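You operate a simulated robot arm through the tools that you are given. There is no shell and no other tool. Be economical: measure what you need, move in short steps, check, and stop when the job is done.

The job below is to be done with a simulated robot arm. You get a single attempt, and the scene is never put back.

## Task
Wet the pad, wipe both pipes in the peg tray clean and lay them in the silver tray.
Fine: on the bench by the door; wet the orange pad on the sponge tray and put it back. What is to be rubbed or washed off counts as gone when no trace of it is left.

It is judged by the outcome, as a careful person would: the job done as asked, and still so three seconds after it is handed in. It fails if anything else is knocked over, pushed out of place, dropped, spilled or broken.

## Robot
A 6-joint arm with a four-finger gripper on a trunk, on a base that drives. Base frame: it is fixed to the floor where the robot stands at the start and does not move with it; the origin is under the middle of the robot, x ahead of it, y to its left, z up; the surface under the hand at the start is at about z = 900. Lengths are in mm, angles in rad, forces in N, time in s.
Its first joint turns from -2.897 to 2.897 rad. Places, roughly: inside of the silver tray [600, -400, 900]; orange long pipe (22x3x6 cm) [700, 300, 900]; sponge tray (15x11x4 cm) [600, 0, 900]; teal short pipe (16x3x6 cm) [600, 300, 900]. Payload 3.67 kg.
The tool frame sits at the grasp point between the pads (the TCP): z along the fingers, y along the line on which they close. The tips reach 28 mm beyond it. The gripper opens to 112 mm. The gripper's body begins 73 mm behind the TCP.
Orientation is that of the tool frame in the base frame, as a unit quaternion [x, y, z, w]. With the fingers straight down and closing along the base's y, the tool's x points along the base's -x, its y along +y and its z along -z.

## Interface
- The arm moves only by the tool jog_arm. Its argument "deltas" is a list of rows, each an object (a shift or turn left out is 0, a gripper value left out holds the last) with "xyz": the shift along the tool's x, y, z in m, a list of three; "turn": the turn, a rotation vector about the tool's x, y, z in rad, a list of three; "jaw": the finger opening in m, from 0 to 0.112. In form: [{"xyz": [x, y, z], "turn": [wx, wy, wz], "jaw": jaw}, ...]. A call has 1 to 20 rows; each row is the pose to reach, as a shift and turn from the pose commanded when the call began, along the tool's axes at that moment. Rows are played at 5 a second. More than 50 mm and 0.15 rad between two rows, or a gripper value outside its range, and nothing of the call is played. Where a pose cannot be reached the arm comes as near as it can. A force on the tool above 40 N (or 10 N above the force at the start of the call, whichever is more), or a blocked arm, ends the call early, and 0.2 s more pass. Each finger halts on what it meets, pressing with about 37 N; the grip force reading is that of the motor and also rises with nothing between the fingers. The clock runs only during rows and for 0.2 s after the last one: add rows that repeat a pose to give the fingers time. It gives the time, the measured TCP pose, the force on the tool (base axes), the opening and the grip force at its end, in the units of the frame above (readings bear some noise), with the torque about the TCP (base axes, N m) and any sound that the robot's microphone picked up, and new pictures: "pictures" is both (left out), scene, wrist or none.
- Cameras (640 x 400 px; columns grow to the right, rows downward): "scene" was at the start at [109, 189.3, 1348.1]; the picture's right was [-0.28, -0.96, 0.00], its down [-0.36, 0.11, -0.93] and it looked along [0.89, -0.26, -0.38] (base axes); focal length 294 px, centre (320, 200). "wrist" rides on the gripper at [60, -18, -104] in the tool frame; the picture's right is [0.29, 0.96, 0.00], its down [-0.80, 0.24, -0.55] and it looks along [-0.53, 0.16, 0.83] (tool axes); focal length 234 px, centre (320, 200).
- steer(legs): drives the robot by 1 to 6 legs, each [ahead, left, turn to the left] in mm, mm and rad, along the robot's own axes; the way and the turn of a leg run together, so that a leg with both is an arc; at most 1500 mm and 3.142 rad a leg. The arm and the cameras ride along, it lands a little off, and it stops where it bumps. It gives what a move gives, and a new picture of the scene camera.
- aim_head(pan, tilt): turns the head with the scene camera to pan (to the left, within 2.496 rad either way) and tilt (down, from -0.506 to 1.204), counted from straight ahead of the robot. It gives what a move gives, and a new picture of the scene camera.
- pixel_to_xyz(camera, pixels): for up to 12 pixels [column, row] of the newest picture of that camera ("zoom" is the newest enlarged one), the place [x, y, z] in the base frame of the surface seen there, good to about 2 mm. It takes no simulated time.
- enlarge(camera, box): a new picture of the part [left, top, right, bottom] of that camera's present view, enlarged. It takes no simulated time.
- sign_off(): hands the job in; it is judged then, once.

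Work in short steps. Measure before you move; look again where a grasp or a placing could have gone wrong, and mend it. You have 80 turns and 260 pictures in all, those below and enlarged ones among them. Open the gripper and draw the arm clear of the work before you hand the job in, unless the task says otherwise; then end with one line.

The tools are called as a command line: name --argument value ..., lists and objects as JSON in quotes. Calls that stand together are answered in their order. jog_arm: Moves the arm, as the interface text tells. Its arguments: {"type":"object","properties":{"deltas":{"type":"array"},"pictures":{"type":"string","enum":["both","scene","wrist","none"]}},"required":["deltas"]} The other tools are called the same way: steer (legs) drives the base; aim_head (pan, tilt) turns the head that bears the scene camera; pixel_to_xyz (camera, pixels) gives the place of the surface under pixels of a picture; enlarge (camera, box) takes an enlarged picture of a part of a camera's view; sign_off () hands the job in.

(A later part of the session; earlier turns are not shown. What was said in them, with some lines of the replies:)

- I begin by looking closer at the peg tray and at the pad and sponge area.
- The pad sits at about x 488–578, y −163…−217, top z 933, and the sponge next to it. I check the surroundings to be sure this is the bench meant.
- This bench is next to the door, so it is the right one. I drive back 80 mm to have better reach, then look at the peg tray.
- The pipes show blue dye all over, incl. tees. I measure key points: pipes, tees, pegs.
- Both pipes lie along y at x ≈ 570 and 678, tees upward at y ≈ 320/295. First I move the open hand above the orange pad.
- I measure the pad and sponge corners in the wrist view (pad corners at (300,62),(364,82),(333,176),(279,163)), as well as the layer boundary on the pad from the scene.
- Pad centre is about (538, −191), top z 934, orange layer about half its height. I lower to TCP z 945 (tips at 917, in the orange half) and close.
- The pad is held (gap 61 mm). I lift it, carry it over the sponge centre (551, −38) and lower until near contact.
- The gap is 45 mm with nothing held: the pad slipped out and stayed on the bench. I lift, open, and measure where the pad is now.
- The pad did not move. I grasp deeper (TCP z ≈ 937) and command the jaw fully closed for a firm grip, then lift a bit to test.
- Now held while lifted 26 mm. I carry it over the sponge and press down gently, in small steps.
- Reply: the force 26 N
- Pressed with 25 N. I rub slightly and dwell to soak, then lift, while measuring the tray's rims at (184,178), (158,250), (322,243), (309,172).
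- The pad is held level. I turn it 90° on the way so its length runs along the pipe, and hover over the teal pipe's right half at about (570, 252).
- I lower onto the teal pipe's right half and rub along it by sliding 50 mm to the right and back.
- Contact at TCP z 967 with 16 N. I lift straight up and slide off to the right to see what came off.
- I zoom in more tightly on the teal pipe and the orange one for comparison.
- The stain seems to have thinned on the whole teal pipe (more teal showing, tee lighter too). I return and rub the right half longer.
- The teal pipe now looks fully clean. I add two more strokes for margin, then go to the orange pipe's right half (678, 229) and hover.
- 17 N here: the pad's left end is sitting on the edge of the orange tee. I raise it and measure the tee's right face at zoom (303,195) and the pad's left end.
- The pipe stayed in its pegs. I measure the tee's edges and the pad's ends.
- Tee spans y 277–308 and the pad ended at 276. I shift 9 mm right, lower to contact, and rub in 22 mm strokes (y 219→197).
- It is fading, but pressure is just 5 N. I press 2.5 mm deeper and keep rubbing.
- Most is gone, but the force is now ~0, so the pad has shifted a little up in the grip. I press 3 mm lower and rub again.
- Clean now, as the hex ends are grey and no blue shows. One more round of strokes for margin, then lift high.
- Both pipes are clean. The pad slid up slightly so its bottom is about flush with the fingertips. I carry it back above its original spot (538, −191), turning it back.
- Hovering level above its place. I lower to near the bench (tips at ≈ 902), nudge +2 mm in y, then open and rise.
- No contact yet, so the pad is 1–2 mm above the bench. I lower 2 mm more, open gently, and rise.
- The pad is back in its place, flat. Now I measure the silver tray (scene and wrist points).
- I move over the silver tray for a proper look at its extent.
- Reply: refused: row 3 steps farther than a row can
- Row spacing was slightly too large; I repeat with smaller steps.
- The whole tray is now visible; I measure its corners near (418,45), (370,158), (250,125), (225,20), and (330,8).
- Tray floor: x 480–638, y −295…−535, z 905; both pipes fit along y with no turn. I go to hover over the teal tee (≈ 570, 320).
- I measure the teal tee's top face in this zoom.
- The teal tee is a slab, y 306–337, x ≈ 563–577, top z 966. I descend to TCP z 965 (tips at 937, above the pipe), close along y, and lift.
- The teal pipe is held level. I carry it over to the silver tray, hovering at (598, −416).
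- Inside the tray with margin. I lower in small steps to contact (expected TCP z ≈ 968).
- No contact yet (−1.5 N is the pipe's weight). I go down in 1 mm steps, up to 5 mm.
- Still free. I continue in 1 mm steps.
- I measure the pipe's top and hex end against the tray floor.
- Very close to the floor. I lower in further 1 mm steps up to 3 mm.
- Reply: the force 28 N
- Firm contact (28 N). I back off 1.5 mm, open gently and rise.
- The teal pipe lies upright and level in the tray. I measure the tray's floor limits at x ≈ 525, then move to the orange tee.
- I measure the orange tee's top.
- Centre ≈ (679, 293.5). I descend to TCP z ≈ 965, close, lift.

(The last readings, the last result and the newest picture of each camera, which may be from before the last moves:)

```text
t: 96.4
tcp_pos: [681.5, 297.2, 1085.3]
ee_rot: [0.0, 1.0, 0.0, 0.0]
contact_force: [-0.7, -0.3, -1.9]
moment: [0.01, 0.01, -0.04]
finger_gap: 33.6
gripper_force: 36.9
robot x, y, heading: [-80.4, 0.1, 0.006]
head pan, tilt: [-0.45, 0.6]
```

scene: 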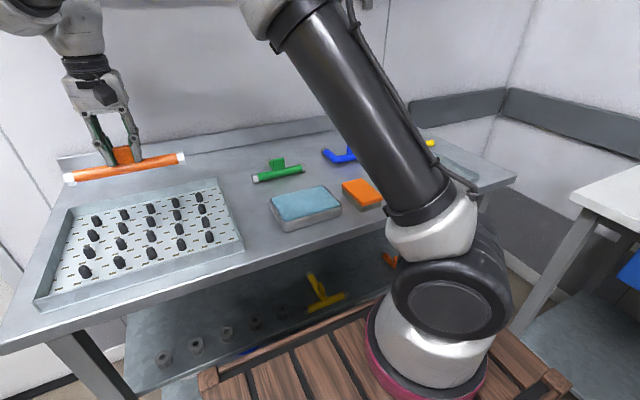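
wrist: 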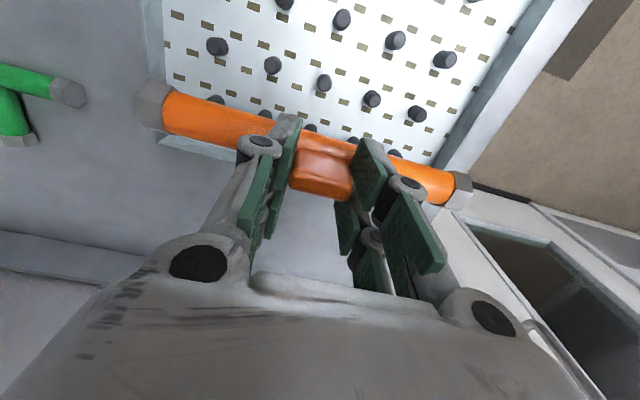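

Held level. I carry it to the near side of the silver tray, hovering at (528, −412).

jog_arm --deltas '[{"xyz": [0.009, -0.041, -0.01]}, {"xyz": [0.018, -0.083, -0.01]}, {"xyz": [0.027, -0.125, -0.01]}, {"xyz": [0.036, -0.166, -0.01]}, {"xyz": [0.045, -0.208, -0.01]}, {"xyz": [0.054, -0.25, -0.01]}, {"xyz": [0.063, -0.291, -0.01]}, {"xyz": [0.072, -0.333, -0.01]}, {"xyz": [0.08, -0.375, -0.01]}, {"xyz": [0.09, -0.416, -0.01]}, {"xyz": [0.1, -0.458, -0.01]}, {"xyz": [0.11, -0.5, -0.01]}, {"xyz": [0.12, -0.541, -0.01]}, {"xyz": [0.13, -0.583, -0.01]}, {"xyz": [0.14, -0.625, -0.01]}, {"xyz": [0.148, -0.666, -0.01]}, {"xyz": [0.152, -0.706, -0.005]}, {"xyz": [0.152, -0.707, 0.035]}, {"xyz": [0.152, -0.707, 0.07]}, {"xyz": [0.152, -0.707, 0.07]}]'

enlarge --camera "wrist" --box '[60, 0, 540, 300]'

```text
t: 100.6
tcp_pos: [529.6, -413.3, 1014.5]
ee_rot: [-0.001, 1.0, 0.0, 0.0]
contact_force: [0.0, 0.8, -1.0]
moment: [-0.02, 0.0, 0.0]
finger_gap: 33.3
gripper_force: 36.9
robot x, y, heading: [-81.9, -0.1, -0.005]
head pan, tilt: [-0.45, 0.6]
```

scene: 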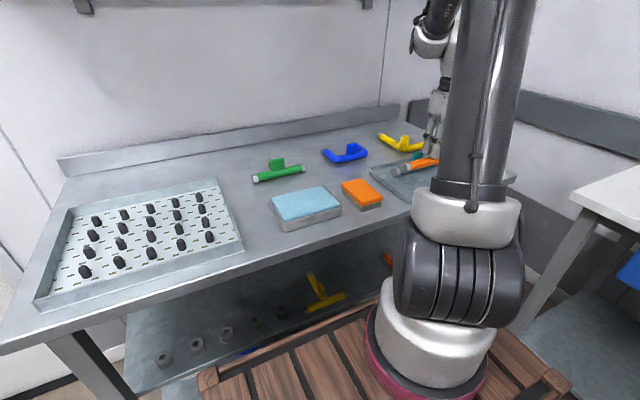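
wrist: 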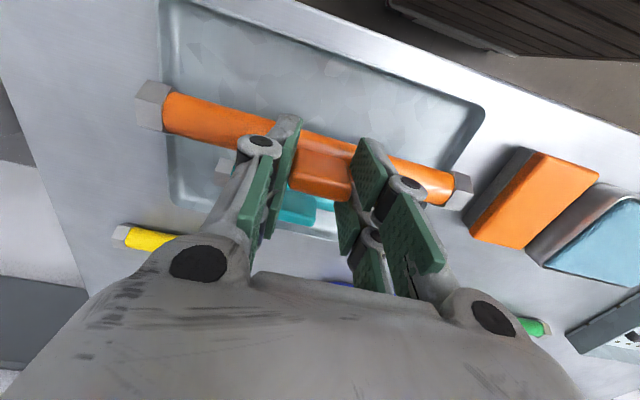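

```text
1.33 times, centred on (300, 150) of wrist
```

zoom: 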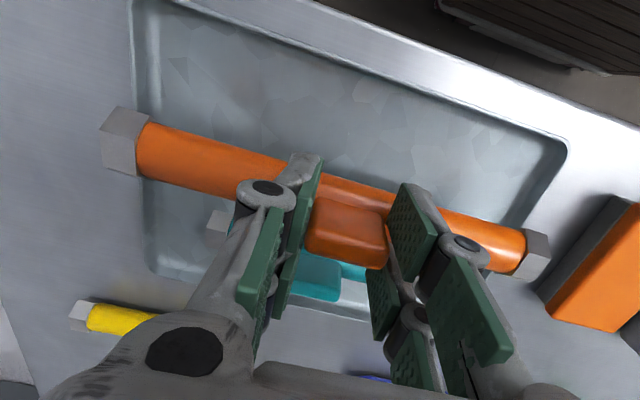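

Parallax makes the ends look outside, so I measure the pipe's hex ends: zoom (125,138) and (538,252), plus (150,120).

pixel_to_xyz --camera "zoom" --pixels '[[105, 145], [112, 115], [130, 150], [535, 245], [548, 255], [525, 270], [345, 215]]'

```text
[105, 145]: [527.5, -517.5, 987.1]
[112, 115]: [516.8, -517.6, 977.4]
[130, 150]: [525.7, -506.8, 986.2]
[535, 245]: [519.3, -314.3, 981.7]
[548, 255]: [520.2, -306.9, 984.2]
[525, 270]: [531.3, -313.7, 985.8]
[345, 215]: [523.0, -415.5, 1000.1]
```

Ends at y −518 and −306: good margins. I lower to about 966 and then in 1 mm steps to 962.

jog_arm --deltas '[{"xyz": [0, 0, 0.03]}, {"xyz": [0, 0, 0.042]}, {"xyz": [0, 0, 0.047]}, {"xyz": [0, 0, 0.048]}, {"xyz": [0, 0, 0.049]}, {"xyz": [0, 0, 0.05]}, {"xyz": [0, 0, 0.051]}, {"xyz": [0, 0, 0.051]}]' --pictures "none"

```text
t: 102.4
tcp_pos: [527.4, -413.6, 966.1]
ee_rot: [0.0, 1.0, 0.0, 0.0]
contact_force: [0.8, 0.0, -1.9]
moment: [-0.01, -0.05, -0.01]
finger_gap: 33.4
gripper_force: 36.9
robot x, y, heading: [-78.4, -1.4, -0.001]
head pan, tilt: [-0.45, 0.6]
```

Free still. I continue 4 mm in 1 mm steps.

jog_arm --deltas '[{"xyz": [0, 0, 0.001]}, {"xyz": [0, 0, 0.002]}, {"xyz": [0, 0, 0.003]}, {"xyz": [0, 0, 0.003]}]' --pictures "none"

```text
t: 103.4
tcp_pos: [527.9, -413.4, 962.1]
ee_rot: [0.0, 1.0, 0.0, 0.0]
contact_force: [0.0, -0.3, -1.8]
moment: [0.0, 0.0, 0.0]
finger_gap: 33.2
gripper_force: 36.9
robot x, y, heading: [-77.9, -0.7, 0.001]
head pan, tilt: [-0.45, 0.6]
```

Still free; 2 mm more.

jog_arm --deltas '[{"xyz": [0, 0, 0.001]}, {"xyz": [0, 0, 0.002]}, {"xyz": [0, 0, 0.002]}]' --pictures "none"

```text
t: 104.2
tcp_pos: [527.7, -413.7, 960.4]
ee_rot: [-0.001, 1.0, 0.0, 0.001]
contact_force: [-2.3, -1.5, 26.8]
moment: [-0.06, 0.24, 0.02]
finger_gap: 33.7
gripper_force: 37.3
robot x, y, heading: [-77.3, -0.3, 0.002]
head pan, tilt: [-0.45, 0.6]
```

Contact. I back off 1.2 mm, release, and rise.

jog_arm --deltas '[{"xyz": [0, 0, -0.0012]}, {"xyz": [0, 0, -0.0012], "jaw": 0.04}, {"xyz": [0, 0, -0.0012], "jaw": 0.05}, {"xyz": [0, 0, -0.0012], "jaw": 0.06}, {"xyz": [0, 0, -0.0012], "jaw": 0.07}, {"xyz": [0, 0, -0.0012], "jaw": 0.075}, {"xyz": [0, 0, -0.03]}, {"xyz": [0, 0, -0.07]}, {"xyz": [0, 0, -0.11]}, {"xyz": [0, 0, -0.15]}, {"xyz": [0, 0, -0.19]}, {"xyz": [0, 0, -0.19]}]'

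enlarge --camera "wrist" --box '[160, 0, 480, 200]'

```text
t: 106.8
tcp_pos: [529.7, -413.0, 1148.9]
ee_rot: [0.0, 1.0, 0.001, 0.0]
contact_force: [0.0, 0.1, -0.3]
moment: [0.01, 0.02, 0.01]
finger_gap: 75.1
gripper_force: 0.1
robot x, y, heading: [-79.2, 0.7, -0.003]
head pan, tilt: [-0.45, 0.6]
```

scene: 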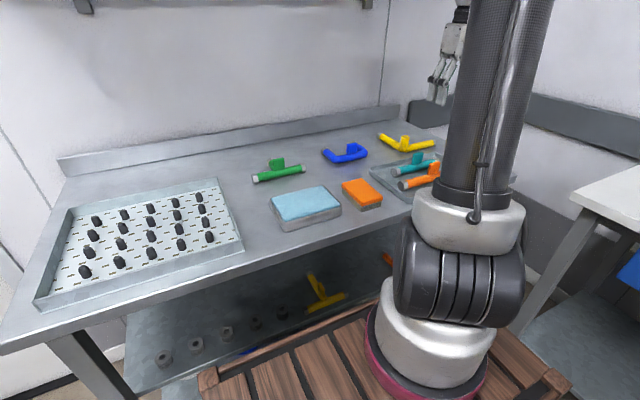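
wrist: 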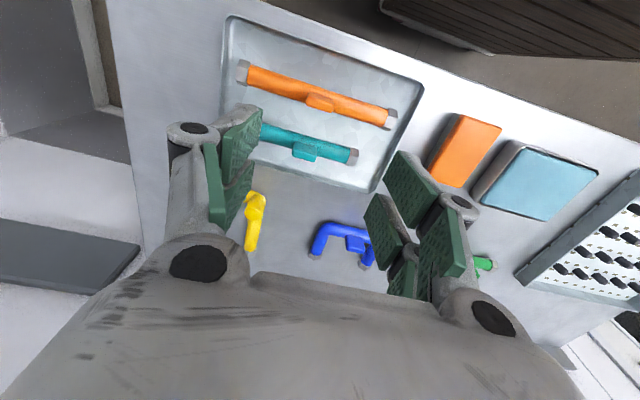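

```text
2.00 times, centred on (320, 100) of wrist
```

zoom: 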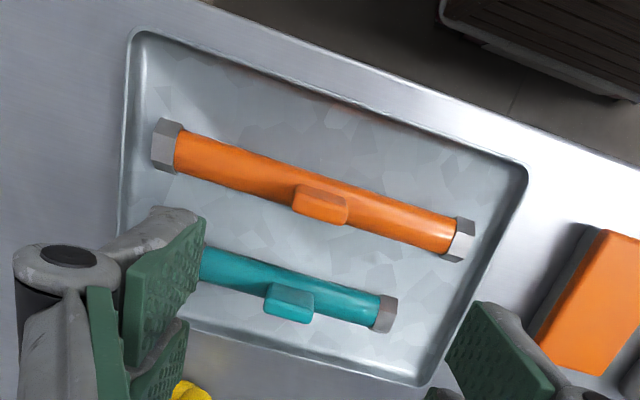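

Both pipes lie clean in the silver tray, the pad is back by the sponge, and the arm is clear with the gripper open. Handing in.

sign_off

```text
The job is handed in.
```

I wet the orange pad, wiped both pipes until no stain was visible, laid them in the silver tray and put the pad back in its place. My first grip on the pad slipped, but it stayed where it was, and nothing else was knocked or moved that I could see.
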